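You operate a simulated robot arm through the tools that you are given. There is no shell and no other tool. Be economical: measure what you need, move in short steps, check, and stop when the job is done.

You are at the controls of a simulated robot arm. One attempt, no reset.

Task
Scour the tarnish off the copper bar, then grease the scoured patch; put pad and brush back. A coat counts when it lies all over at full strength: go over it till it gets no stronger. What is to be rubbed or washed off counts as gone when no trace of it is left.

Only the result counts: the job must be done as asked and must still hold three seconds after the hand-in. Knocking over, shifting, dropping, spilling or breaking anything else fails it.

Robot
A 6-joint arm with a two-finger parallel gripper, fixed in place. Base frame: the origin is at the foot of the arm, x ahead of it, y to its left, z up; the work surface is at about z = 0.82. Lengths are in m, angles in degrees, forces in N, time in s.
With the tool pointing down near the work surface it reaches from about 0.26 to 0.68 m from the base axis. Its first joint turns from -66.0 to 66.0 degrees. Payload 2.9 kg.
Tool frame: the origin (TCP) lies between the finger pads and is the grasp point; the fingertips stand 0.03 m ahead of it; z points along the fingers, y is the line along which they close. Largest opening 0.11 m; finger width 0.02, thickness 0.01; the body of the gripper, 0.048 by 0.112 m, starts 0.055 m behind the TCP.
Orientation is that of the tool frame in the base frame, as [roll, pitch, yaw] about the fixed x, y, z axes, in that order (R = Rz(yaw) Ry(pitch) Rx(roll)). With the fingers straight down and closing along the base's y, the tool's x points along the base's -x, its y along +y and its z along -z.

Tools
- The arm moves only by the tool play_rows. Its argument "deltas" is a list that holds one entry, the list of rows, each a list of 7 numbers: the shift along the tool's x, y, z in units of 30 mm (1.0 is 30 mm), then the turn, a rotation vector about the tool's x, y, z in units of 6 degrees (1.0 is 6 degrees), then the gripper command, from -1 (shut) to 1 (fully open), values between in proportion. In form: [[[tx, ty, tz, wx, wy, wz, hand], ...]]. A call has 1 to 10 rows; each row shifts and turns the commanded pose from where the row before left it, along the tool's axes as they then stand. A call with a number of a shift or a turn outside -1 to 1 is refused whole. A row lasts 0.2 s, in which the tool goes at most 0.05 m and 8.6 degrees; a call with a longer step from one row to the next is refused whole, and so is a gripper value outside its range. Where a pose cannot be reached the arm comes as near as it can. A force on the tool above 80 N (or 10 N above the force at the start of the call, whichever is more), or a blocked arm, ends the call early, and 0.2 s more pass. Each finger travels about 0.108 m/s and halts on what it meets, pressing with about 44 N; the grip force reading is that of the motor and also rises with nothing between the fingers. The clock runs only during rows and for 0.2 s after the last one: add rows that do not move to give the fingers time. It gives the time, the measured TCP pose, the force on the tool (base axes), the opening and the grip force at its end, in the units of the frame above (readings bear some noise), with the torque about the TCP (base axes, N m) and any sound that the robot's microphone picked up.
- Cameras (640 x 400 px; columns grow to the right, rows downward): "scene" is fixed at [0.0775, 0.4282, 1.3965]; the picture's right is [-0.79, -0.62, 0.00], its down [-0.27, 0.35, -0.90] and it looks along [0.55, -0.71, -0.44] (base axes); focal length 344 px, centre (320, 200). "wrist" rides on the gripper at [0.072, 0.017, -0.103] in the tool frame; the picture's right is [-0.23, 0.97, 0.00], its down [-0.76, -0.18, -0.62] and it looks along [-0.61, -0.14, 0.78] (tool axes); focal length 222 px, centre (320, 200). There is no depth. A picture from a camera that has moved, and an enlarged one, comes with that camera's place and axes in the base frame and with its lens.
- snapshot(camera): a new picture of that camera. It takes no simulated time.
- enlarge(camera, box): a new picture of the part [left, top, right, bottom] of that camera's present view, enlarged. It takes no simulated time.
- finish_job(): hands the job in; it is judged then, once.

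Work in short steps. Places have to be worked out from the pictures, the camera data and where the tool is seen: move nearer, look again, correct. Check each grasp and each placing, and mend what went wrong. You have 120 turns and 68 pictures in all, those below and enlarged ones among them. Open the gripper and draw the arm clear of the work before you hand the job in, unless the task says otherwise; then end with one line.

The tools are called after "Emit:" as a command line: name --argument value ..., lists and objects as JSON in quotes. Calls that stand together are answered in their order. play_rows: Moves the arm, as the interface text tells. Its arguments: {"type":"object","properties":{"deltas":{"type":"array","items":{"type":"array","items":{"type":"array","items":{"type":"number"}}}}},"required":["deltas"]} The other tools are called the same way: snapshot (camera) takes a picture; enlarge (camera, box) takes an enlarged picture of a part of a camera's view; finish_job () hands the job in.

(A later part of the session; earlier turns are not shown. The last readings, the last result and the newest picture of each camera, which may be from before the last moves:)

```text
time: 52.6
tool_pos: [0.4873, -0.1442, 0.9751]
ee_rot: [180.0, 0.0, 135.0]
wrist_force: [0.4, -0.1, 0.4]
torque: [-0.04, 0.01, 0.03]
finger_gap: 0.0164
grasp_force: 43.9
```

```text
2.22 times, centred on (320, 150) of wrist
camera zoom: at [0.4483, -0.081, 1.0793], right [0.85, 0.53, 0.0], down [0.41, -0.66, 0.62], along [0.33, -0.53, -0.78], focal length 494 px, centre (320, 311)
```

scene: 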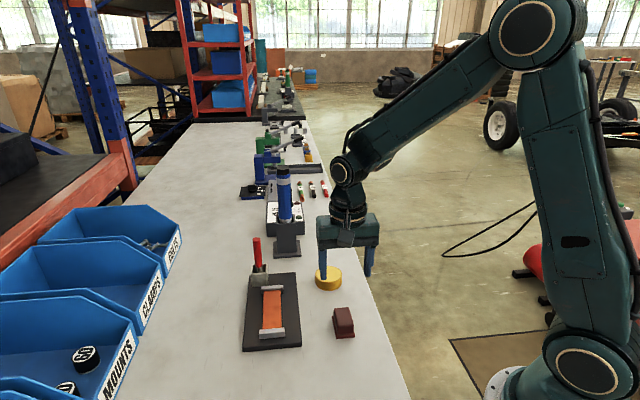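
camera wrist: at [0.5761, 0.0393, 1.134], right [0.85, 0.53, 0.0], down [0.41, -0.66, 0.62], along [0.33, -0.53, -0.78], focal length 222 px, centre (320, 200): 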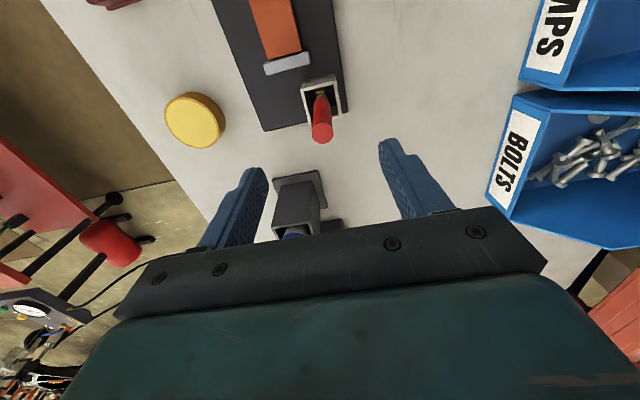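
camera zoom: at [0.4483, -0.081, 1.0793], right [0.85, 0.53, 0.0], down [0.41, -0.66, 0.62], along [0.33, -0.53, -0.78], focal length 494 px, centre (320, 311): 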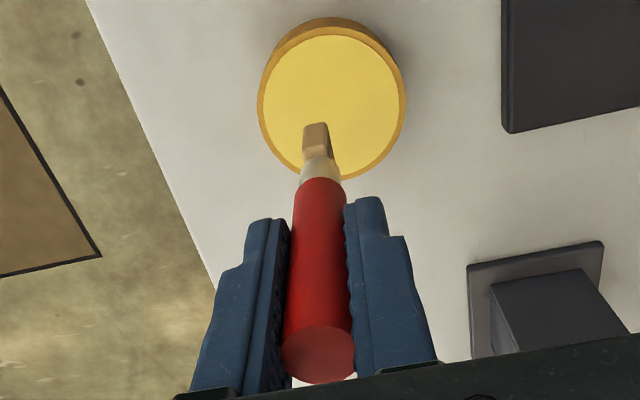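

Tin centre is ~8 mm toward tool +y from the tip; shift and lower into the grease.

Emit:
play_rows --deltas '[[[0, 0.26, 0.3, 0, 0, 0, -1], [0, 0, 0.4, 0, 0, 0, -1], [0, 0, 0.15, 0, 0, 0, -1], [0, 0, 0, 0, 0, 0, -1]]]'

Emit:
enlarge --camera "scene" --box '[300, 220, 360, 300]'

```text
time: 53.6
tool_pos: [0.4964, -0.1386, 0.9505]
ee_rot: [180.0, 0.0, 135.1]
wrist_force: [0.9, 0.0, 0.4]
torque: [-0.01, 0.02, -0.02]
finger_gap: 0.0166
grasp_force: 43.6
```

```text
5.00 times, centred on (330, 260) of scene
camera zoom: at [0.0775, 0.4282, 1.3965], right [-0.79, -0.62, 0.0], down [-0.27, 0.35, -0.9], along [0.55, -0.71, -0.44], focal length 1720 px, centre (270, -100)
```

zoom: 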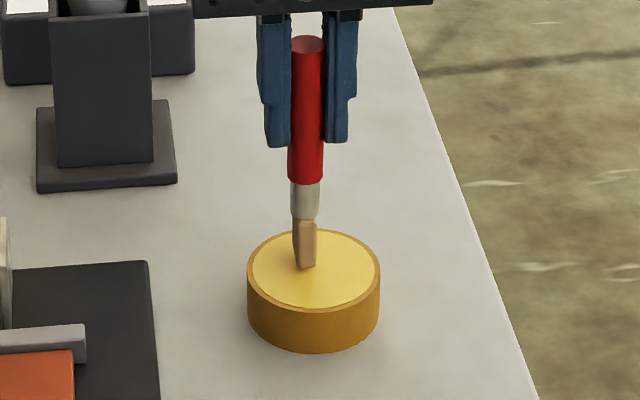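

Emit:
play_rows --deltas '[[[0, 0, 0.1, 0, 0, 0, -1], [0, 0, 0.06, 0, 0, 0, -1], [0, 0, 0.0, 0, 0, 0, -1]]]'

Emit:
enlarge --camera "scene" --box '[300, 220, 360, 300]'

```text
time: 54.4
tool_pos: [0.4965, -0.1385, 0.9461]
ee_rot: [179.9, 0.1, 135.0]
wrist_force: [-2.9, -1.4, 14.6]
torque: [-0.24, 0.35, 0.03]
finger_gap: 0.0166
grasp_force: 43.7
```

```text
5.00 times, centred on (330, 260) of scene
camera zoom: at [0.0772, 0.4282, 1.3965], right [-0.79, -0.62, 0.0], down [-0.27, 0.35, -0.9], along [0.55, -0.71, -0.44], focal length 1720 px, centre (270, -100)
```

zoom: 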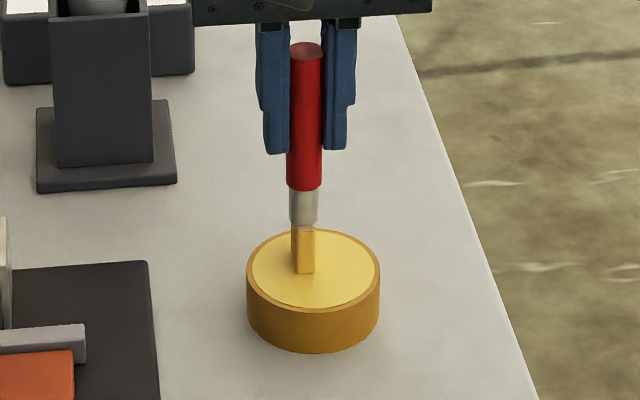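

Bristles are loaded (yellow). Lift and move over the middle of the bar.

Emit:
play_rows --deltas '[[[0, 0, -0.6, 0, 0, 0, -1], [0, 0, -0.7, 0, 0, 0, -1], [0.555, 0.775, 0, 0, 0, 0, -1], [0.555, 0.775, 0, 0, 0, 0, -1], [0.555, 0.775, 0, 0, 0, 0, -1], [0.555, 0.775, 0, 0, 0, 0, -1], [0.555, 0.775, 0, 0, 0, 0, -1], [0.555, 0.775, 0, 0, 0, 0, -1], [0, 0, 0.5, 0, 0, 0, -1], [0, 0, 0, 0, 0, 0, -1]]]'

Emit:
enlarge --camera "scene" --box '[240, 250, 310, 350]'

Emit:
enlarge --camera "wrist" --box '[230, 20, 410, 220]'

```text
time: 56.6
tool_pos: [0.5231, 0.0319, 0.9698]
ee_rot: [-179.9, 0.0, 134.9]
wrist_force: [-0.2, 0.1, -0.2]
torque: [0.0, 0.0, 0.0]
finger_gap: 0.0165
grasp_force: 44.0
```

```text
4.00 times, centred on (275, 300) of scene
camera zoom: at [0.0775, 0.4282, 1.3965], right [-0.79, -0.62, 0.0], down [-0.27, 0.35, -0.9], along [0.55, -0.71, -0.44], focal length 1376 px, centre (500, -200)
```

zoom: 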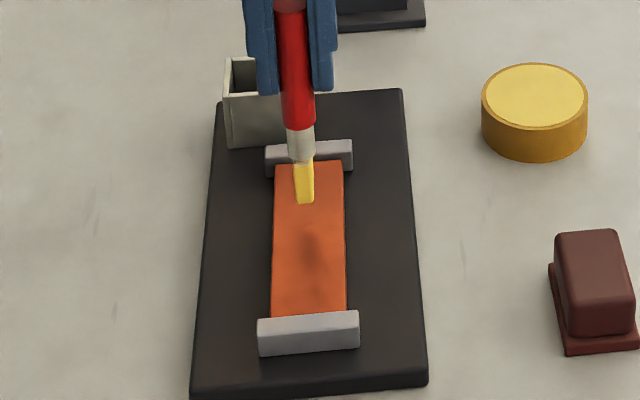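

```text
2.00 times, centred on (320, 120) of wrist
camera zoom: at [0.483, 0.0946, 1.0729], right [0.85, 0.53, 0.0], down [0.41, -0.66, 0.62], along [0.33, -0.53, -0.78], focal length 444 px, centre (320, 360)
```

zoom: 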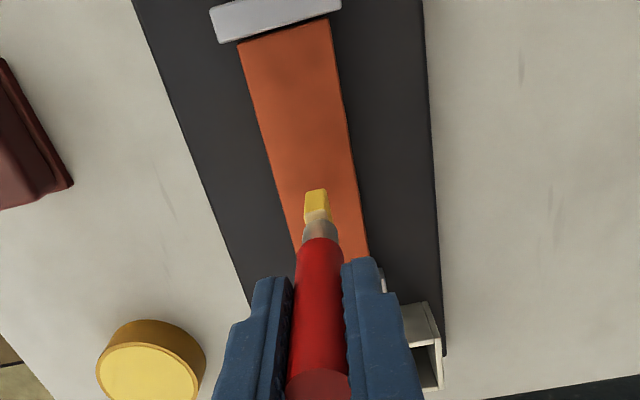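

Tip is centred over the bar. Lower to light contact.

Emit:
play_rows --deltas '[[[0, 0, 0.4, 0, 0, 0, -1], [0, 0, 0.3, 0, 0, 0, -1], [0, 0, 0.1, 0, 0, 0, -1], [0, 0, 0, 0, 0, 0, -1]]]'

```text
time: 57.6
tool_pos: [0.523, 0.0313, 0.9469]
ee_rot: [179.8, 0.1, 134.9]
wrist_force: [-9.0, -1.2, 30.6]
torque: [-0.2, 0.97, -0.04]
finger_gap: 0.0166
grasp_force: 44.2
```

Contact with 30 N; ease 1 mm and make a centre-lane stroke.

Emit:
play_rows --deltas '[[[0.2, 0, -0.05, 0, 0, 0, -1], [0.3, 0, 0, 0, 0, 0, -1], [0.3, 0, 0, 0, 0, 0, -1], [0.3, 0, 0, 0, 0, 0, -1], [0.3, 0, 0, 0, 0, 0, -1], [-0.3, 0, 0, 0, 0, 0, -1], [-0.3, 0, 0, 0, 0, 0, -1], [-0.3, 0, 0, 0, 0, 0, -1], [-0.3, 0, 0, 0, 0, 0, -1], [-0.2, 0, 0, 0, 0, 0, -1]]]'

Emit:
enlarge --camera "scene" --box '[240, 250, 310, 350]'

```text
time: 59.8
tool_pos: [0.5252, 0.0311, 0.9461]
ee_rot: [179.9, 0.0, 135.1]
wrist_force: [-2.3, 4.2, 14.5]
torque: [0.55, 0.1, 0.01]
finger_gap: 0.0164
grasp_force: 44.6
```

```text
4.00 times, centred on (275, 300) of scene
camera zoom: at [0.0772, 0.4282, 1.3965], right [-0.79, -0.62, 0.0], down [-0.27, 0.35, -0.9], along [0.55, -0.71, -0.44], focal length 1376 px, centre (500, -200)
```

zoom: 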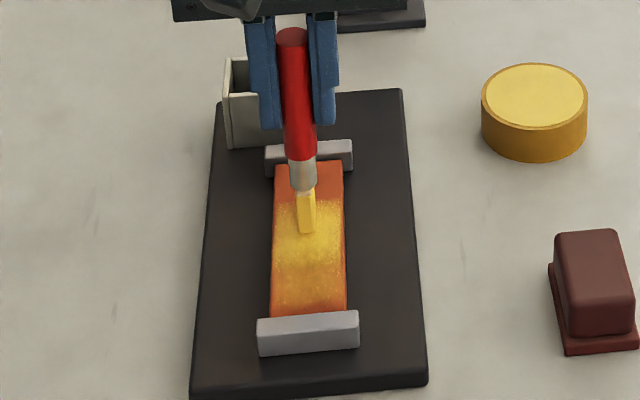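

Grease spreads wide. Now the far half and back.

Emit:
play_rows --deltas '[[[-0.3, 0, 0, 0, 0, 0, -1], [-0.3, 0, 0, 0, 0, 0, -1], [-0.3, 0, 0, 0, 0, 0, -1], [-0.3, 0, 0, 0, 0, 0, -1], [-0.25, 0, 0, 0, 0, 0, -1], [0.25, 0.2, 0, 0, 0, 0, -1], [0.3, 0.1, 0, 0, 0, 0, -1], [0.3, 0, 0, 0, 0, 0, -1], [0.3, 0, 0, 0, 0, 0, -1], [0.3, 0, 0, 0, 0, 0, -1]]]'

Emit:
play_rows --deltas '[[[0.3, 0, 0, 0, 0, 0, -1], [0.3, 0, 0, 0, 0, 0, -1], [0.3, 0, 0, 0, 0, 0, -1], [0.3, 0, 0, 0, 0, 0, -1], [0.2, -0.2, 0, 0, 0, 0, -1], [-0.2, -0.2, 0, 0, 0, 0, -1], [-0.3, -0.2, 0, 0, 0, 0, -1], [-0.3, 0, 0, 0, 0, 0, -1], [-0.3, 0, 0, 0, 0, 0, -1], [-0.3, 0, 0, 0, 0, 0, -1]]]'

Emit:
enlarge --camera "scene" --box '[240, 250, 310, 350]'

```text
time: 62.0
tool_pos: [0.5294, 0.0387, 0.9468]
ee_rot: [179.9, 0.0, 135.1]
wrist_force: [0.7, -0.1, 0.0]
torque: [-0.01, -0.03, -0.04]
finger_gap: 0.0164
grasp_force: 43.9
```

```text
time: 64.2
tool_pos: [0.517, 0.0252, 0.9475]
ee_rot: [180.0, 0.1, 135.0]
wrist_force: [-0.5, -0.6, -0.6]
torque: [0.0, 0.03, 0.02]
finger_gap: 0.0164
grasp_force: 45.0
```

```text
4.00 times, centred on (275, 300) of scene
camera zoom: at [0.0775, 0.4282, 1.3965], right [-0.79, -0.62, 0.0], down [-0.27, 0.35, -0.9], along [0.55, -0.71, -0.44], focal length 1376 px, centre (500, -200)
```

zoom: 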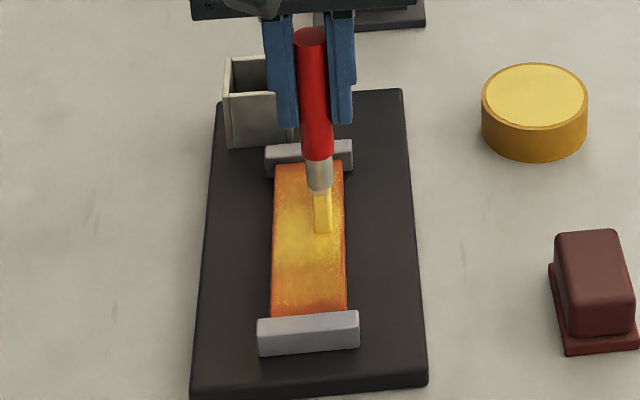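

No contact force now; lower slightly to regain contact.

Emit:
play_rows --deltas '[[[0, 0, 0.05, 0, 0, 0, -1], [0, 0, 0, 0, 0, 0, -1]]]'

```text
time: 64.8
tool_pos: [0.5175, 0.0257, 0.945]
ee_rot: [179.8, 0.0, 135.0]
wrist_force: [-0.4, 1.3, 6.4]
torque: [0.22, -0.18, 0.0]
finger_gap: 0.0168
grasp_force: 44.5
```

Emit:
play_rows --deltas '[[[-0.3, 0, 0.03, 0, 0, 0, -1], [-0.3, 0, 0, 0, 0, 0, -1], [-0.3, 0, 0, 0, 0, 0, -1], [-0.3, 0, 0, 0, 0, 0, -1], [-0.35, 0, 0, 0, 0, 0, -1], [0.3, 0.2, 0, 0, 0, 0, -1], [0.3, 0, 0, 0, 0, 0, -1], [0.3, 0, 0, 0, 0, 0, -1], [0.3, 0, 0, 0, 0, 0, -1], [0.3, 0, 0, 0, 0, 0, -1]]]'

Emit:
play_rows --deltas '[[[0.3, 0, 0, 0, 0, 0, -1], [0.3, 0, 0, 0, 0, 0, -1], [0.3, 0, 0, 0, 0, 0, -1], [0.3, 0, 0, 0, 0, 0, -1], [0.2, 0, 0, 0, 0, 0, -1], [-0.2, 0.3, 0, 0, 0, 0, -1], [-0.3, 0, 0, 0, 0, 0, -1], [-0.3, 0, 0, 0, 0, 0, -1], [-0.3, 0, 0, 0, 0, 0, -1], [-0.3, 0, 0, 0, 0, 0, -1]]]'

Emit:
enlarge --camera "scene" --box '[240, 250, 310, 350]'

```text
time: 67.0
tool_pos: [0.5215, 0.0278, 0.9439]
ee_rot: [-179.9, -0.1, 135.1]
wrist_force: [2.1, -1.2, 8.9]
torque: [-0.04, -0.41, 0.0]
finger_gap: 0.0166
grasp_force: 44.4
```

```text
time: 69.2
tool_pos: [0.5285, 0.0346, 0.945]
ee_rot: [180.0, 0.0, 135.0]
wrist_force: [-0.4, 0.5, -0.6]
torque: [0.0, -0.01, -0.02]
finger_gap: 0.0163
grasp_force: 44.2
```

```text
4.00 times, centred on (275, 300) of scene
camera zoom: at [0.0775, 0.4282, 1.3965], right [-0.79, -0.62, 0.0], down [-0.27, 0.35, -0.9], along [0.55, -0.71, -0.44], focal length 1376 px, centre (500, -200)
```

zoom: 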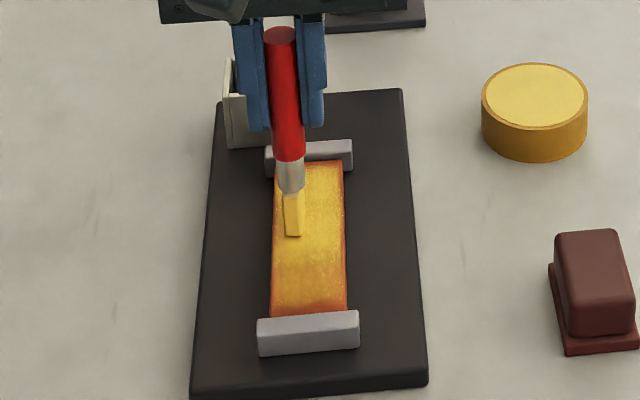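

Coat is building; right and near edges still thin. Lower ~1.5 mm and continue lanes.

Emit:
play_rows --deltas '[[[0.3, 0, 0.05, 0, 0, 0, -1], [0.3, 0, 0.02, 0, 0, 0, -1], [0.3, 0, 0, 0, 0, 0, -1], [0.3, 0, 0, 0, 0, 0, -1], [0.3, 0, 0, 0, 0, 0, -1], [0.1, -0.3, 0, 0, 0, 0, -1], [0, -0.3, 0, 0, 0, 0, -1], [0, -0.2, 0, 0, 0, 0, -1], [-0.1, 0.2, 0, 0, 0, 0, -1], [0, 0.3, 0, 0, 0, 0, -1]]]'

Emit:
enlarge --camera "scene" --box '[240, 250, 310, 350]'

```text
time: 71.4
tool_pos: [0.4908, 0.0588, 0.9428]
ee_rot: [-179.8, -0.1, 134.9]
wrist_force: [-5.8, -7.3, 24.3]
torque: [-0.92, 0.42, -0.06]
finger_gap: 0.0163
grasp_force: 44.4
```

```text
4.00 times, centred on (275, 300) of scene
camera zoom: at [0.077, 0.4279, 1.3966], right [-0.79, -0.62, 0.0], down [-0.27, 0.35, -0.9], along [0.55, -0.71, -0.44], focal length 1376 px, centre (500, -200)
```

zoom: 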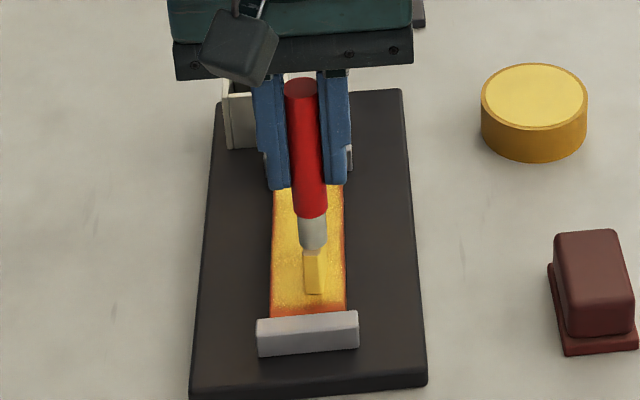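

Emit:
play_rows --deltas '[[[0.15, -0.25, -0.02, 0, 0, 0, -1], [-0.3, 0, 0, 0, 0, 0, -1], [-0.3, 0, 0, 0, 0, 0, -1], [-0.3, 0, 0, 0, 0, 0, -1], [-0.3, 0, 0.02, 0, 0, 0, -1], [-0.3, 0, 0.02, 0, 0, 0, -1], [-0.3, 0, 0, 0, 0, 0, -1], [-0.3, 0, 0, 0, 0, 0, -1], [-0.3, 0, 0, 0, 0, 0, -1], [-0.3, 0, 0, 0, 0, 0, -1]]]'

Emit:
play_rows --deltas '[[[-0.3, 0, 0, 0, 0, 0, -1], [-0.05, 0.3, 0, 0, 0, 0, -1], [-0.05, 0.3, 0, 0, 0, 0, -1], [0, 0.2, 0, 0, 0, 0, -1], [0.2, -0.2, 0, 0, 0, 0, -1], [0, -0.3, 0, 0, 0, 0, -1], [0, -0.3, 0, 0, 0, 0, -1], [0.2, 0, 0, 0, 0, 0, -1], [0.2, 0, 0, 0, 0, 0, -1], [0.2, 0, 0, 0, 0, 0, -1]]]'

Emit:
enlarge --camera "scene" --box '[240, 250, 310, 350]'

```text
time: 73.6
tool_pos: [0.5391, -0.0006, 0.9419]
ee_rot: [-180.0, 0.1, 135.1]
wrist_force: [-2.2, 3.0, 16.2]
torque: [0.27, 0.15, 0.03]
finger_gap: 0.0165
grasp_force: 43.9
```

```text
time: 75.8
tool_pos: [0.5312, 0.0078, 0.9405]
ee_rot: [-180.0, 0.1, 135.1]
wrist_force: [3.3, -2.7, 11.9]
torque: [-0.36, -0.39, -0.01]
finger_gap: 0.0166
grasp_force: 44.1
```

```text
4.00 times, centred on (275, 300) of scene
camera zoom: at [0.0774, 0.4281, 1.3965], right [-0.79, -0.62, 0.0], down [-0.27, 0.35, -0.9], along [0.55, -0.71, -0.44], focal length 1376 px, centre (500, -200)
```

zoom: 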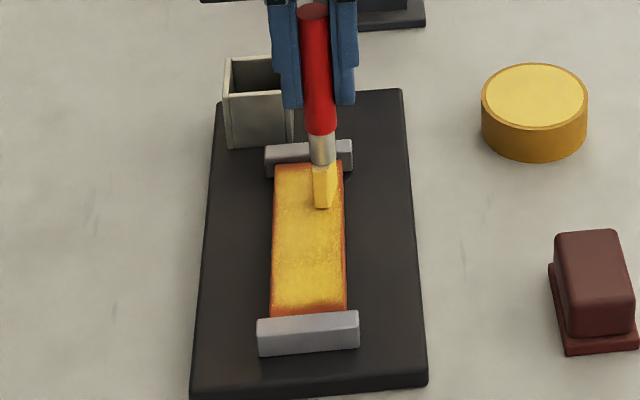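

Nearly uniform. More passes on right, centre and left lanes at both ends.

Emit:
play_rows --deltas '[[[0.3, 0, 0, 0, 0, 0, -1], [0.3, 0, 0, 0, 0, 0, -1], [0.3, 0, 0, 0, 0, 0, -1], [0.3, 0, 0, 0, 0, 0, -1], [0.3, 0, 0, 0, 0, 0, -1], [0.3, 0, 0, 0, 0, 0, -1], [0.3, 0, 0, 0, 0, 0, -1], [0.3, 0, 0, 0, 0, 0, -1], [0.05, 0.2, 0, 0, 0, 0, -1], [0, 0.2, 0, 0, 0, 0, -1]]]'

Emit:
play_rows --deltas '[[[0, 0.2, 0, 0, 0, 0, -1], [0, 0.2, 0, 0, 0, 0, -1], [-0.3, 0, 0, 0, 0, 0, -1], [-0.3, 0, 0, 0, 0, 0, -1], [-0.3, 0, 0, 0, 0, 0, -1], [-0.3, 0, 0, 0, 0, 0, -1], [-0.3, 0, 0, 0, 0, 0, -1], [-0.3, 0, 0, 0, 0, 0, -1], [-0.3, 0, 0, 0, 0, 0, -1], [-0.3, 0, 0, 0, 0, 0, -1]]]'

Emit:
play_rows --deltas '[[[-0.3, 0, 0, 0, 0, 0, -1], [-0.3, -0.1, 0, 0, 0, 0, -1], [0.3, -0.3, 0, 0, 0, 0, -1], [0.3, 0, 0, 0, 0, 0, -1], [0.3, 0, 0, 0, 0, 0, -1], [0.3, 0, 0, 0, 0, 0, -1], [0.3, 0, 0, 0, 0, 0, -1], [0.3, 0, 0, 0, 0, 0, -1], [0.3, 0, 0, 0, 0, 0, -1], [0.3, 0, 0, 0, 0, 0, -1]]]'

Emit:
enlarge --camera "scene" --box '[240, 250, 310, 350]'

```text
time: 78.0
tool_pos: [0.4858, 0.0679, 0.9416]
ee_rot: [-179.9, 0.0, 135.2]
wrist_force: [-3.1, -2.2, 8.7]
torque: [-0.22, 0.22, 0.0]
finger_gap: 0.0168
grasp_force: 44.1
```

```text
time: 80.2
tool_pos: [0.5466, 0.0279, 0.9414]
ee_rot: [-180.0, 0.0, 135.0]
wrist_force: [-0.3, 0.4, 3.1]
torque: [0.07, 0.06, 0.02]
finger_gap: 0.0165
grasp_force: 44.0
```

```text
time: 82.4
tool_pos: [0.5001, 0.0575, 0.9405]
ee_rot: [180.0, 0.1, 135.1]
wrist_force: [1.0, -1.1, 3.1]
torque: [-0.1, -0.1, -0.01]
finger_gap: 0.0167
grasp_force: 44.2
```

```text
4.00 times, centred on (275, 300) of scene
camera zoom: at [0.0775, 0.4281, 1.3965], right [-0.79, -0.62, 0.0], down [-0.27, 0.35, -0.9], along [0.55, -0.71, -0.44], focal length 1376 px, centre (500, -200)
```

zoom: 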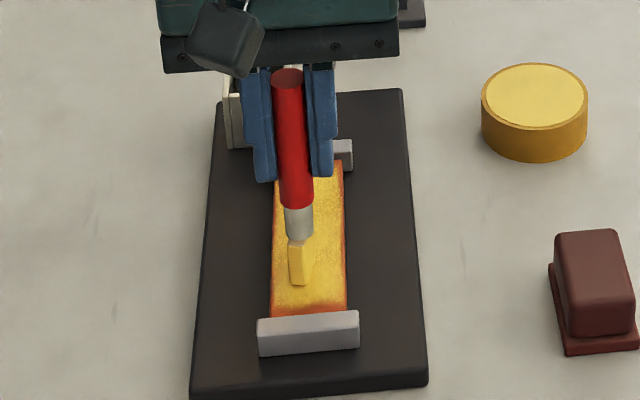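

Lift, move back above the tin for a reload, and inspect the coat.

Emit:
play_rows --deltas '[[[0, 0, -0.7, 0, 0, 0, -1], [0, 0, -0.6, 0, 0, 0, -1], [-0.65, -0.67, 0, 0, 0, 0, -1], [-0.65, -0.67, 0, 0, 0, 0, -1], [-0.65, -0.67, 0, 0, 0, 0, -1], [-0.65, -0.67, 0, 0, 0, 0, -1], [-0.65, -0.67, 0, 0, 0, 0, -1], [-0.65, -0.67, 0, 0, 0, 0, -1], [-0.65, -0.67, 0, 0, 0, 0, -1], [0, 0, 0, 0, 0, 0, -1]]]'

Emit:
enlarge --camera "scene" --box '[260, 280, 300, 335]'

Emit:
enlarge --camera "wrist" --box '[230, 20, 410, 220]'

```text
time: 84.6
tool_pos: [0.4973, -0.1415, 0.9792]
ee_rot: [180.0, -0.1, 135.1]
wrist_force: [0.6, -0.2, -0.8]
torque: [0.01, -0.01, 0.0]
finger_gap: 0.0165
grasp_force: 43.2
```

```text
7.27 times, centred on (280, 308) of scene
camera zoom: at [0.0775, 0.4281, 1.3965], right [-0.79, -0.62, 0.0], down [-0.27, 0.35, -0.9], along [0.55, -0.71, -0.44], focal length 2502 px, centre (611, -582)
```

zoom: 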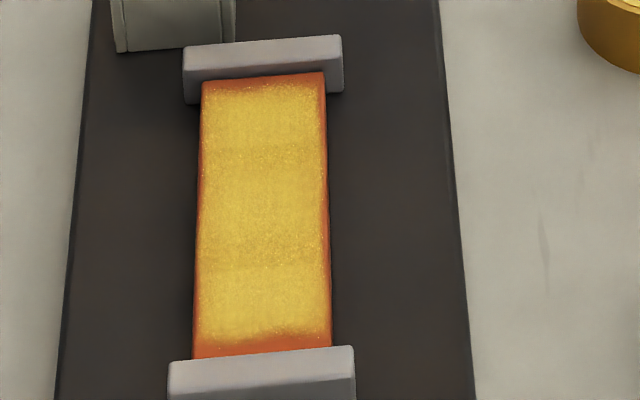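

```text
2.00 times, centred on (320, 120) of wrist
camera zoom: at [0.4576, -0.0775, 1.0829], right [0.85, 0.53, 0.0], down [0.41, -0.66, 0.62], along [0.33, -0.53, -0.78], focal length 444 px, centre (320, 360)
```

zoom: 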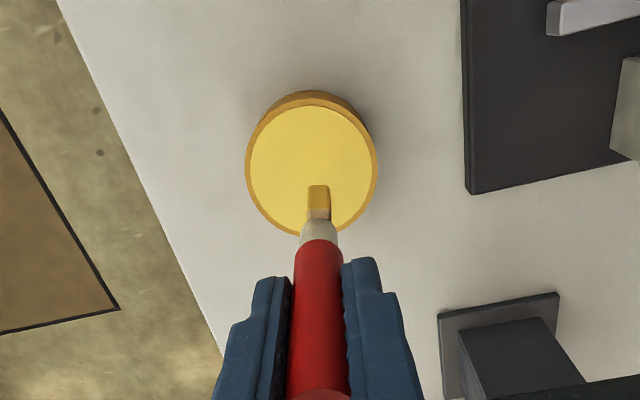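

Coat covers the whole former patch but some bands are thinner. Reload and go over it again.

Emit:
play_rows --deltas '[[[0, 0, 0.6, 0, 0, 0, -1], [0, 0, 0.5, 0, 0, 0, -1], [0, 0, 0.15, 0, 0, 0, -1], [0, 0, 0.05, 0, 0, 0, -1], [0, 0, 0, 0, 0, 0, -1]]]'

```text
time: 85.8
tool_pos: [0.4979, -0.1389, 0.9417]
ee_rot: [180.0, 0.1, 135.0]
wrist_force: [-0.4, -0.5, 3.0]
torque: [-0.14, -0.04, 0.01]
finger_gap: 0.0165
grasp_force: 44.2
```

Emit:
play_rows --deltas '[[[0, 0, 0.07, 0, 0, 0, -1], [0, 0, 0, 0, 0, 0, -1], [0, 0, -0.6, 0, 0, 0, -1], [0, 0, -0.6, 0, 0, 0, -1], [0.68, 0.925, 0, 0, 0, 0, -1], [0.68, 0.925, 0, 0, 0, 0, -1], [0.68, 0.925, 0, 0, 0, 0, -1], [0.68, 0.925, 0, 0, 0, 0, -1], [0.68, 0.925, 0, 0, 0, 0, -1], [0, 0, 0, 0, 0, 0, -1]]]'

Emit:
play_rows --deltas '[[[0, 0, 0.6, 0, 0, 0, -1], [0, 0, 0.5, 0, 0, 0, -1], [0, 0, 0.04, 0, 0, 0, -1], [0, 0, 0, 0, 0, 0, -1]]]'

```text
time: 88.0
tool_pos: [0.522, 0.0325, 0.9748]
ee_rot: [179.9, -0.1, 135.0]
wrist_force: [0.0, -0.4, -0.9]
torque: [-0.01, 0.0, 0.01]
finger_gap: 0.0164
grasp_force: 43.9
```

```text
time: 89.0
tool_pos: [0.5243, 0.032, 0.9408]
ee_rot: [179.9, 0.2, 135.0]
wrist_force: [-4.0, 2.2, 13.9]
torque: [0.16, 0.24, -0.01]
finger_gap: 0.0163
grasp_force: 44.1
```

Good contact. Serpentine over all lanes.

Emit:
play_rows --deltas '[[[0.3, 0, 0, 0, 0, 0, -1], [0.3, 0, 0, 0, 0, 0, -1], [0.3, 0, 0, 0, 0, 0, -1], [0.3, 0, 0, 0, 0, 0, -1], [0.25, 0.2, 0, 0, 0, 0, -1], [0, 0.15, 0, 0, 0, 0, -1], [-0.3, 0, 0, 0, 0, 0, -1], [-0.3, 0, 0, 0, 0, 0, -1], [-0.3, 0, 0, 0, 0, 0, -1], [-0.3, 0, 0, 0, 0, 0, -1]]]'

Emit:
play_rows --deltas '[[[-0.3, 0, 0.03, 0, 0, 0, -1], [-0.3, 0, 0, 0, 0, 0, -1], [-0.3, 0, 0, 0, 0, 0, -1], [-0.3, 0, 0, 0, 0, 0, -1], [-0.3, 0, 0, 0, 0, 0, -1], [-0.15, -0.2, 0, 0, 0, 0, -1], [0, -0.25, 0, 0, 0, 0, -1], [0, -0.25, 0, 0, 0, 0, -1], [0.3, 0, 0, 0, 0, 0, -1], [0.3, 0, 0, 0, 0, 0, -1]]]'

Emit:
play_rows --deltas '[[[0.3, 0, 0.02, 0, 0, 0, -1], [0.3, 0, 0, 0, 0, 0, -1], [0.3, 0, 0, 0, 0, 0, -1], [0.3, 0, 0, 0, 0, 0, -1], [0.3, 0, 0, 0, 0, 0, -1], [0.3, 0, 0, 0, 0, 0, -1], [0.3, 0, 0, 0, 0, 0, -1], [0.3, 0.15, 0, 0, 0, 0, -1], [0, 0.2, 0, 0, 0, 0, -1], [-0.3, 0, 0, 0, 0, 0, -1]]]'

Emit:
play_rows --deltas '[[[-0.3, 0, 0.02, 0, 0, 0, -1], [-0.3, 0, 0, 0, 0, 0, -1], [-0.3, 0, 0, 0, 0, 0, -1], [-0.3, 0, 0, 0, 0, 0, -1], [-0.3, 0, 0, 0, 0, 0, -1], [-0.3, 0, 0, 0, 0, 0, -1], [-0.3, 0, 0, 0, 0, 0, -1], [-0.3, 0, 0, 0, 0, 0, -1], [-0.2, 0, 0, 0, 0, 0, -1], [0.3, 0.2, 0, 0, 0, 0, -1]]]'

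Emit:
enlarge --camera "scene" --box '[240, 250, 310, 350]'

```text
time: 91.2
tool_pos: [0.5257, 0.0437, 0.9408]
ee_rot: [-180.0, 0.1, 135.1]
wrist_force: [-3.9, 1.7, 16.5]
torque: [0.15, 0.32, -0.04]
finger_gap: 0.0167
grasp_force: 43.6
```

```text
time: 93.4
tool_pos: [0.5326, 0.0068, 0.941]
ee_rot: [180.0, 0.1, 134.9]
wrist_force: [5.1, -7.2, 22.7]
torque: [-0.85, -0.54, 0.0]
finger_gap: 0.0165
grasp_force: 44.4
```

```text
time: 95.6
tool_pos: [0.496, 0.0615, 0.9401]
ee_rot: [179.9, -0.1, 135.3]
wrist_force: [-8.1, 7.8, 33.8]
torque: [0.48, 0.67, -0.01]
finger_gap: 0.0166
grasp_force: 44.0
```

```text
time: 97.8
tool_pos: [0.55, 0.0127, 0.9389]
ee_rot: [179.9, 0.3, 134.8]
wrist_force: [2.3, -9.6, 22.6]
torque: [-0.97, -0.36, -0.01]
finger_gap: 0.0169
grasp_force: 43.8
```

```text
4.00 times, centred on (275, 300) of scene
camera zoom: at [0.0773, 0.4279, 1.3966], right [-0.79, -0.62, 0.0], down [-0.27, 0.35, -0.9], along [0.55, -0.71, -0.44], focal length 1376 px, centre (500, -200)
```

zoom: 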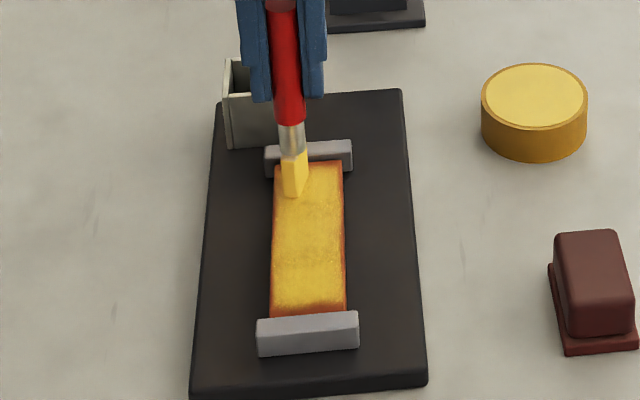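

Continuing another full round with contact maintained.

Emit:
play_rows --deltas '[[[0.3, 0.15, -0.02, 0, 0, 0, -1], [0.3, 0, 0, 0, 0, 0, -1], [0.3, 0, 0, 0, 0, 0, -1], [0.3, 0, 0, 0, 0, 0, -1], [0.3, 0, 0, 0, 0, 0, -1], [0.3, 0, 0, 0, 0, 0, -1], [0.3, 0, 0, 0, 0, 0, -1], [0.3, 0, 0, 0, 0, 0, -1], [0.2, -0.2, 0, 0, 0, 0, -1], [0, -0.15, 0, 0, 0, 0, -1]]]'

Emit:
play_rows --deltas '[[[-0.3, 0, 0, 0, 0, 0, -1], [-0.3, 0, 0, 0, 0, 0, -1], [-0.3, 0, 0, 0, 0, 0, -1], [-0.3, 0, 0, 0, 0, 0, -1], [-0.3, 0, 0, 0, 0, 0, -1], [-0.3, 0, 0, 0, 0, 0, -1], [-0.3, 0, 0, 0, 0, 0, -1], [-0.3, 0, 0, 0, 0, 0, -1], [-0.3, 0, 0, 0, 0, 0, -1], [-0.2, -0.2, 0, 0, 0, 0, -1]]]'

Emit:
play_rows --deltas '[[[0, -0.15, 0, 0, 0, 0, -1], [0.3, 0, 0, 0, 0, 0, -1], [0.3, 0, 0, 0, 0, 0, -1], [0.3, 0, 0, 0, 0, 0, -1], [0.3, 0, 0, 0, 0, 0, -1], [0.3, 0, 0, 0, 0, 0, -1], [0.3, 0, 0, 0, 0, 0, -1], [0.3, 0, 0, 0, 0, 0, -1], [0.3, 0, 0, 0, 0, 0, -1], [0.3, 0, 0, 0, 0, 0, -1]]]'

Emit:
play_rows --deltas '[[[0, 0, -0.7, 0, 0, 0, -1], [0, 0, -0.6, 0, 0, 0, -1], [-0.65, -0.67, 0, 0, 0, 0, -1], [-0.65, -0.67, 0, 0, 0, 0, -1], [-0.65, -0.67, 0, 0, 0, 0, -1], [-0.65, -0.67, 0, 0, 0, 0, -1], [-0.65, -0.67, 0, 0, 0, 0, -1], [-0.65, -0.67, 0, 0, 0, 0, -1], [0, 0, 0, 0, 0, 0, -1]]]'

Emit:
enlarge --camera "scene" --box '[260, 280, 300, 335]'

```text
time: 100.0
tool_pos: [0.49, 0.0656, 0.9391]
ee_rot: [179.9, 0.1, 135.2]
wrist_force: [2.0, 3.4, 10.3]
torque: [0.26, -0.22, 0.06]
finger_gap: 0.0169
grasp_force: 43.2
```

```text
time: 102.2
tool_pos: [0.5475, -0.0013, 0.9387]
ee_rot: [179.8, 0.1, 135.0]
wrist_force: [0.7, 2.5, 8.7]
torque: [0.22, -0.13, 0.01]
finger_gap: 0.0165
grasp_force: 44.1
```

```text
time: 104.4
tool_pos: [0.4855, 0.0556, 0.9395]
ee_rot: [-180.0, -0.1, 135.1]
wrist_force: [0.5, -1.0, 2.6]
torque: [-0.09, -0.09, 0.05]
finger_gap: 0.0165
grasp_force: 43.9
```

```text
time: 106.4
tool_pos: [0.487, -0.1146, 0.9765]
ee_rot: [-179.9, 0.1, 135.1]
wrist_force: [-0.4, -0.5, 0.2]
torque: [0.04, -0.01, 0.01]
finger_gap: 0.0166
grasp_force: 44.3
```

```text
7.27 times, centred on (280, 308) of scene
camera zoom: at [0.0775, 0.4281, 1.3965], right [-0.79, -0.62, 0.0], down [-0.27, 0.35, -0.9], along [0.55, -0.71, -0.44], focal length 2502 px, centre (611, -582)
```

zoom: 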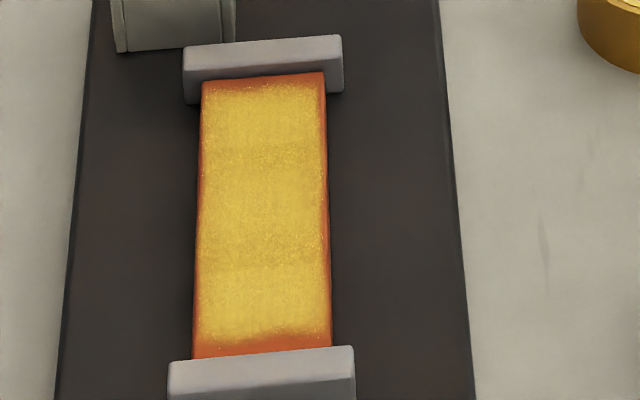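

Almost unchanged versus before, slight gains mid-bar. One more reload and a round emphasising the edges to be certain.

Emit:
play_rows --deltas '[[[-0.83, -0.32, 0, 0, 0, 0, -1], [0, 0, 0.6, 0, 0, 0, -1], [0, 0, 0.5, 0, 0, 0, -1], [0, 0, 0.2, 0, 0, 0, -1], [0, 0, 0.04, 0, 0, 0, -1], [0, 0, 0, 0, 0, 0, -1]]]'

```text
time: 107.8
tool_pos: [0.4952, -0.138, 0.9397]
ee_rot: [180.0, 0.0, 135.0]
wrist_force: [-3.6, 0.2, 9.9]
torque: [0.01, 0.25, -0.02]
finger_gap: 0.0165
grasp_force: 44.2
```

Emit:
play_rows --deltas '[[[0, 0, -0.6, 0, 0, 0, -1], [0, 0, -0.6, 0, 0, 0, -1], [0.66, 0.86, 0, 0, 0, 0, -1], [0.66, 0.86, 0, 0, 0, 0, -1], [0.66, 0.86, 0, 0, 0, 0, -1], [0.66, 0.86, 0, 0, 0, 0, -1], [0.66, 0.86, 0, 0, 0, 0, -1], [0, 0, 0.6, 0, 0, 0, -1], [0, 0, 0.58, 0, 0, 0, -1], [0, 0, 0.02, 0, 0, 0, -1]]]'

Emit:
play_rows --deltas '[[[0.3, 0, 0.02, 0, 0, 0, -1], [0.3, 0, 0, 0, 0, 0, -1], [0.3, 0, 0, 0, 0, 0, -1], [0.3, 0, 0, 0, 0, 0, -1], [0.25, 0, 0, 0, 0, 0, -1], [-0.25, 0, 0, 0, 0, 0, -1], [-0.3, 0, 0, 0, 0, 0, -1], [-0.3, 0, 0, 0, 0, 0, -1], [-0.3, 0, 0, 0, 0, 0, -1], [-0.3, 0, 0, 0, 0, 0, -1]]]'

Emit:
play_rows --deltas '[[[-0.3, 0, 0.02, 0, 0, 0, -1], [-0.3, 0, 0, 0, 0, 0, -1], [-0.3, 0, 0, 0, 0, 0, -1], [-0.3, 0, 0, 0, 0, 0, -1], [-0.3, 0, 0, 0, 0, 0, -1], [-0.1, 0.25, 0, 0, 0, 0, -1], [0, 0.25, 0, 0, 0, 0, -1], [0, 0.3, 0, 0, 0, 0, -1], [0.3, 0, 0, 0, 0, 0, -1], [0.3, 0, 0, 0, 0, 0, -1]]]'

Emit:
play_rows --deltas '[[[0.3, 0, 0.01, 0, 0, 0, -1], [0.3, 0, 0, 0, 0, 0, -1], [0.3, 0, 0, 0, 0, 0, -1], [0.3, 0, 0, 0, 0, 0, -1], [0.3, 0, 0, 0, 0, 0, -1], [0.3, 0, 0, 0, 0, 0, -1], [0.3, 0, 0, 0, 0, 0, -1], [0.3, -0.2, 0, 0, 0, 0, -1], [0, -0.2, 0, 0, 0, 0, -1], [-0.3, 0, 0, 0, 0, 0, -1]]]'

Emit:
play_rows --deltas '[[[-0.3, 0, 0.01, 0, 0, 0, -1], [-0.3, 0, 0, 0, 0, 0, -1], [-0.3, 0, 0, 0, 0, 0, -1], [-0.3, 0, 0, 0, 0, 0, -1], [-0.3, 0, 0, 0, 0, 0, -1], [-0.3, 0, 0, 0, 0, 0, -1], [-0.3, 0, 0, 0, 0, 0, -1], [0, 0, -0.6, 0, 0, 0, -1], [0, 0, -0.9, 0, 0, 0, -1], [0, 0, -0.9, 0, 0, 0, -1]]]'

Emit:
enlarge --camera "scene" --box '[260, 280, 300, 335]'

```text
time: 110.0
tool_pos: [0.5159, 0.0217, 0.9393]
ee_rot: [180.0, 0.0, 135.2]
wrist_force: [-0.3, 0.9, 2.1]
torque: [0.04, 0.0, 0.0]
finger_gap: 0.0166
grasp_force: 43.5
```

```text
time: 112.2
tool_pos: [0.5172, 0.0218, 0.939]
ee_rot: [180.0, 0.1, 135.1]
wrist_force: [-5.7, 6.3, 26.1]
torque: [0.29, 0.4, -0.05]
finger_gap: 0.0167
grasp_force: 43.9
```

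```text
time: 114.4
tool_pos: [0.5542, 0.0177, 0.9377]
ee_rot: [179.8, 0.1, 135.1]
wrist_force: [5.4, -4.7, 15.2]
torque: [-0.47, -0.53, 0.02]
finger_gap: 0.0169
grasp_force: 44.1
```

```text
time: 116.6
tool_pos: [0.5008, 0.0545, 0.9376]
ee_rot: [-179.9, -0.1, 135.2]
wrist_force: [-5.4, 5.2, 24.0]
torque: [0.41, 0.41, -0.02]
finger_gap: 0.0165
grasp_force: 44.0
```

```text
time: 118.8
tool_pos: [0.5471, 0.01, 1.0065]
ee_rot: [-179.9, 0.0, 135.1]
wrist_force: [0.0, -0.7, -0.1]
torque: [0.0, 0.01, 0.0]
finger_gap: 0.0164
grasp_force: 43.7
```

```text
7.27 times, centred on (280, 308) of scene
camera zoom: at [0.0775, 0.4282, 1.3965], right [-0.79, -0.62, 0.0], down [-0.27, 0.35, -0.9], along [0.55, -0.71, -0.44], focal length 2502 px, centre (611, -582)
```

zoom: 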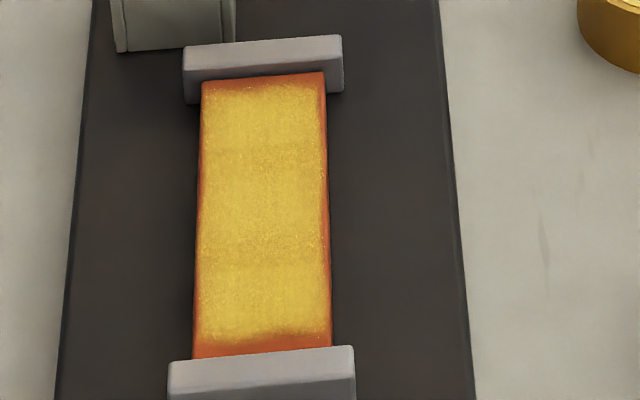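

Coat is unchanged by another loaded round: full strength. Now take the brush back above its holder.

Emit:
play_rows --deltas '[[[0, 0, -0.6, 0, 0, 0, -1], [-0.77, 0.33, 0, 0, 0, 0, -1], [-0.77, 0.33, 0, 0, 0, 0, -1], [-0.77, 0.33, 0, 0, 0, 0, -1], [0, 0, 0, 0, 0, 0, -1]]]'

Emit:
enlarge --camera "wrist" --box '[230, 60, 410, 240]'

Emit:
enlarge --camera "scene" --box '[220, 180, 320, 300]'

```text
time: 120.0
tool_pos: [0.6168, -0.0177, 1.0273]
ee_rot: [-180.0, 0.0, 135.1]
wrist_force: [-0.3, -0.5, -1.3]
torque: [0.03, 0.01, 0.03]
finger_gap: 0.0165
grasp_force: 44.2
```

```text
2.22 times, centred on (320, 150) of wrist
camera zoom: at [0.5774, 0.0458, 1.1313], right [0.85, 0.53, 0.0], down [0.41, -0.66, 0.62], along [0.33, -0.53, -0.78], focal length 494 px, centre (320, 311)
```

zoom: 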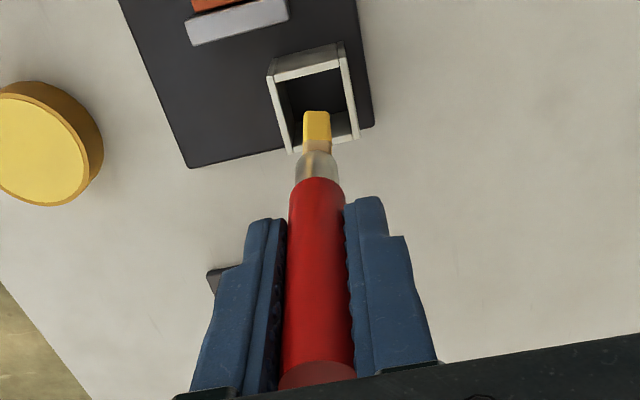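

```text
3.33 times, centred on (270, 240) of scene
camera zoom: at [0.0776, 0.4282, 1.3965], right [-0.79, -0.62, 0.0], down [-0.27, 0.35, -0.9], along [0.55, -0.71, -0.44], focal length 1147 px, centre (487, 67)
```

zoom: 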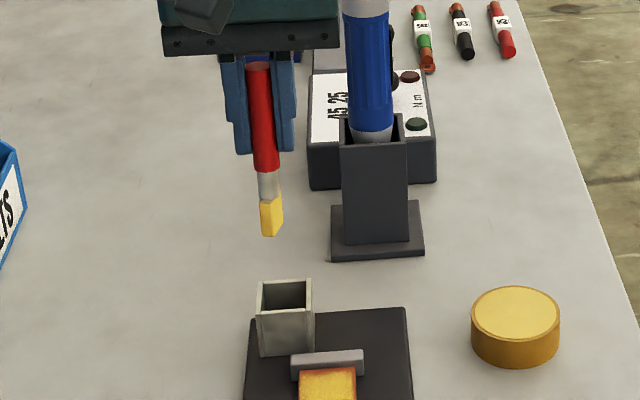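

Brush tip is ~12 mm toward tool +x and ~4 mm +y from holder centre; shift accordingly and lower to rim height for a check.

Emit:
play_rows --deltas '[[[-0.35, -0.15, 0.3, 0, 0, 0, -1], [0, 0, 0.8, 0, 0, 0, -1], [0, 0, 0.8, 0, 0, 0, -1], [0, 0, 0.1, 0, 0, 0, -1], [0, 0, 0, 0, 0, 0, -1]]]'

Emit:
enlarge --camera "wrist" --box '[270, 60, 370, 160]'

Emit:
enlarge --camera "scene" --box '[230, 220, 300, 290]'

```text
time: 121.2
tool_pos: [0.6207, -0.0295, 0.9678]
ee_rot: [179.9, 0.0, 135.1]
wrist_force: [-0.4, -0.3, -0.7]
torque: [0.01, -0.02, 0.01]
finger_gap: 0.0164
grasp_force: 43.9
```

```text
4.00 times, centred on (320, 110) of wrist
camera zoom: at [0.5812, 0.0333, 1.0718], right [0.85, 0.53, 0.0], down [0.41, -0.66, 0.62], along [0.33, -0.53, -0.78], focal length 888 px, centre (320, 560)
```

zoom: 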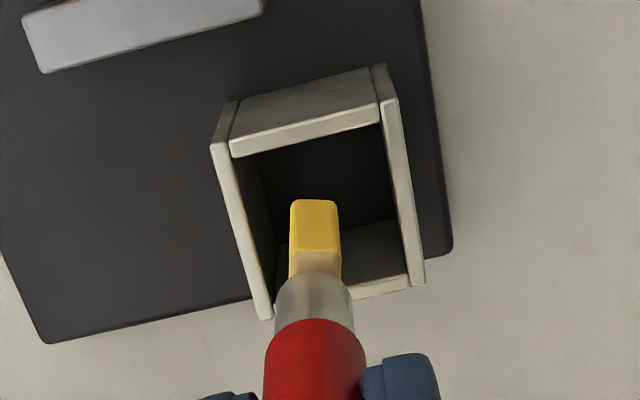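

```text
5.71 times, centred on (265, 255) of scene
camera zoom: at [0.0775, 0.4282, 1.3965], right [-0.79, -0.62, 0.0], down [-0.27, 0.35, -0.9], along [0.55, -0.71, -0.44], focal length 1966 px, centre (634, -114)
```

zoom: 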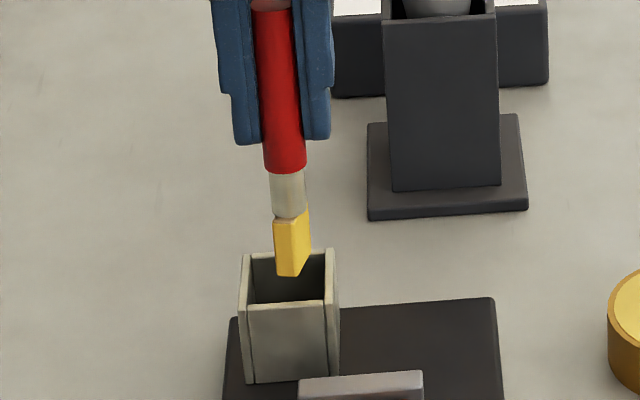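

Tip is inside the opening's outline. Lower in.

Emit:
play_rows --deltas '[[[-0.05, 0, 0.5, 0, 0, 0, -1], [0, 0, 0.5, 0, 0, 0, -1], [0, 0, 0.15, 0, 0, 0, -1], [0, 0, 0, 0, 0, 0, -1]]]'

Emit:
enlarge --camera "scene" --box '[230, 220, 300, 290]'

```text
time: 122.2
tool_pos: [0.6245, -0.0305, 0.9447]
ee_rot: [179.2, 0.8, 135.0]
wrist_force: [-1.8, 1.1, 49.8]
torque: [-0.18, 0.16, -0.02]
finger_gap: 0.0164
grasp_force: 43.9
```

```text
5.71 times, centred on (265, 255) of scene
camera zoom: at [0.0765, 0.4282, 1.3965], right [-0.79, -0.62, 0.0], down [-0.27, 0.35, -0.9], along [0.55, -0.71, -0.44], focal length 1966 px, centre (634, -114)
```

zoom: 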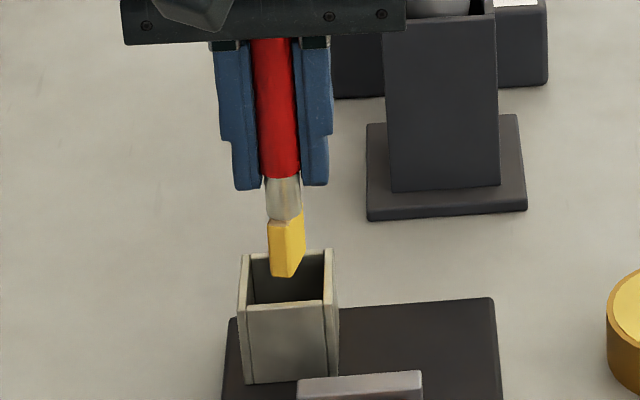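

Blocked at 50 N; brush slid in the grip instead. Back off a little and look closely.

Emit:
play_rows --deltas '[[[0, 0, -0.15, 0, 0, 0, -1], [0, 0, 0, 0, 0, 0, -1]]]'

Emit:
enlarge --camera "wrist" --box '[270, 60, 370, 160]'

```text
time: 122.8
tool_pos: [0.6253, -0.0314, 0.9437]
ee_rot: [179.4, 0.7, 135.1]
wrist_force: [11.8, -0.2, 31.5]
torque: [-0.16, -0.83, 0.02]
finger_gap: 0.0167
grasp_force: 44.1
```

```text
4.00 times, centred on (320, 110) of wrist
camera zoom: at [0.5825, 0.0323, 1.0464], right [0.85, 0.53, 0.01], down [0.4, -0.66, 0.63], along [0.34, -0.53, -0.78], focal length 888 px, centre (320, 560)
```

zoom: 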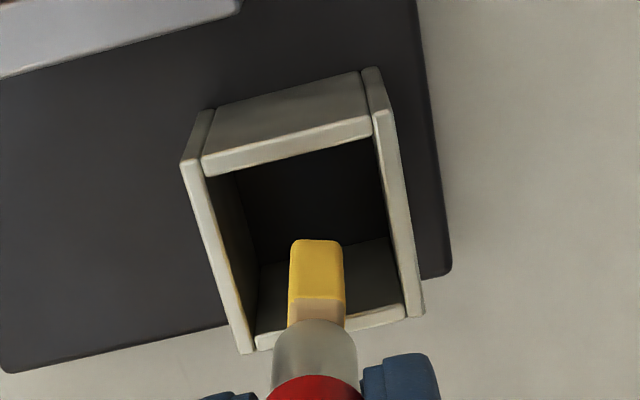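

The bristle block's far side is on the holder's far rim. I'll lift clear, shift ~8 mm back (tool +x), and re-enter.

Emit:
play_rows --deltas '[[[0, 0, -0.5, 0, 0, 0, -1], [0, 0, -0.1, 0, 0, 0, -1], [0.28, 0, 0, 0, 0, 0, -1], [0, 0, 0, 0, 0, 0, -1]]]'

Emit:
enlarge --camera "wrist" --box '[270, 60, 370, 160]'

Emit:
enlarge --camera "scene" --box '[230, 200, 300, 290]'

```text
time: 123.8
tool_pos: [0.6148, -0.0248, 0.9542]
ee_rot: [-180.0, -0.2, 135.0]
wrist_force: [0.1, 0.4, -0.5]
torque: [0.01, -0.01, 0.05]
finger_gap: 0.0164
grasp_force: 44.1
```

```text
4.00 times, centred on (320, 110) of wrist
camera zoom: at [0.5754, 0.0382, 1.058], right [0.85, 0.53, 0.0], down [0.41, -0.66, 0.62], along [0.33, -0.53, -0.78], focal length 888 px, centre (320, 560)
```

zoom: 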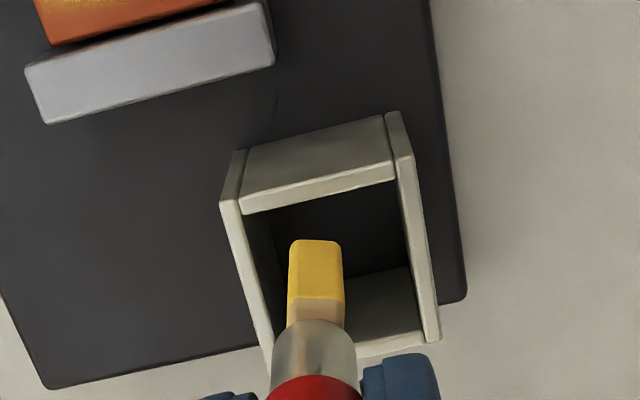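

```text
4.44 times, centred on (265, 245) of scene
camera zoom: at [0.0775, 0.4282, 1.3965], right [-0.79, -0.62, 0.0], down [-0.27, 0.35, -0.9], along [0.55, -0.71, -0.44], focal length 1529 px, centre (564, 0)
```

zoom: 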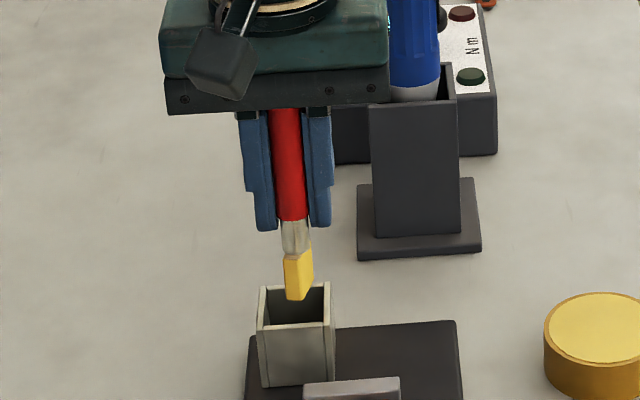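

Now bristles sit within the opening with margins on all sides. Lower gently 20 mm.

Emit:
play_rows --deltas '[[[0, 0.04, 0.25, 0, 0, 0, -1], [0, 0, 0.25, 0, 0, 0, -1], [0, 0, 0.15, 0, 0, 0, -1], [0, 0, 0, 0, 0, 0, -1]]]'

Emit:
enlarge --camera "scene" --box '[230, 200, 300, 290]'

```text
time: 124.8
tool_pos: [0.6173, -0.0228, 0.9349]
ee_rot: [180.0, 0.1, 134.9]
wrist_force: [0.7, 0.2, -0.8]
torque: [0.01, -0.02, -0.02]
finger_gap: 0.0167
grasp_force: 44.3
```

```text
4.44 times, centred on (265, 245) of scene
camera zoom: at [0.0775, 0.4282, 1.3965], right [-0.79, -0.62, 0.0], down [-0.27, 0.35, -0.9], along [0.55, -0.71, -0.44], focal length 1529 px, centre (564, 0)
```

zoom: 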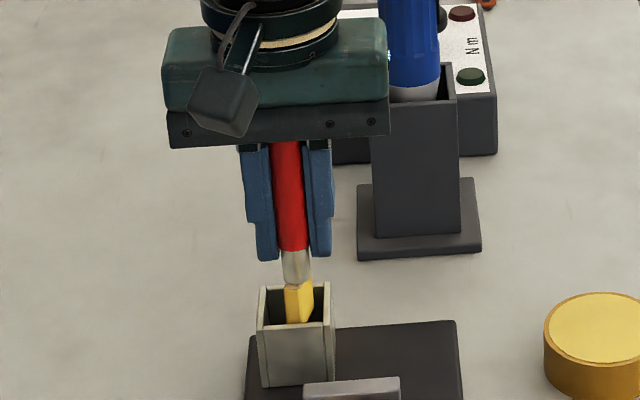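

Entering freely. Lower another 18 mm.

Emit:
play_rows --deltas '[[[0, 0, 0.25, 0, 0, 0, -1], [0, 0, 0.2, 0, 0, 0, -1], [0, 0, 0.12, 0, 0, 0, -1], [0, 0, 0, 0, 0, 0, -1]]]'

Emit:
enlarge --camera "scene" --box '[230, 200, 300, 290]'

```text
time: 125.8
tool_pos: [0.6175, -0.0238, 0.9173]
ee_rot: [180.0, 0.0, 134.9]
wrist_force: [-0.8, 0.2, 1.1]
torque: [0.01, 0.03, -0.04]
finger_gap: 0.0164
grasp_force: 43.8
```

```text
4.44 times, centred on (265, 245) of scene
camera zoom: at [0.0775, 0.4282, 1.3965], right [-0.79, -0.62, 0.0], down [-0.27, 0.35, -0.9], along [0.55, -0.71, -0.44], focal length 1529 px, centre (564, 0)
```

zoom: 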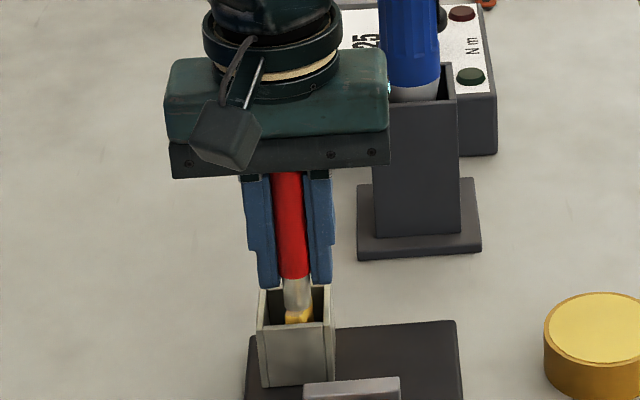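

~9 mm from the bottom. Lower 6 mm more, then release.

Emit:
play_rows --deltas '[[[0, 0, 0.12, 0, 0, 0, -1], [0, 0, 0.08, 0, 0, 0, -1], [0, 0, 0, 0, 0, 0, -1]]]'

```text
time: 126.6
tool_pos: [0.6161, -0.0226, 0.9116]
ee_rot: [-180.0, 0.0, 135.0]
wrist_force: [-0.2, -0.3, -0.4]
torque: [-0.05, -0.01, 0.02]
finger_gap: 0.0163
grasp_force: 44.1
```

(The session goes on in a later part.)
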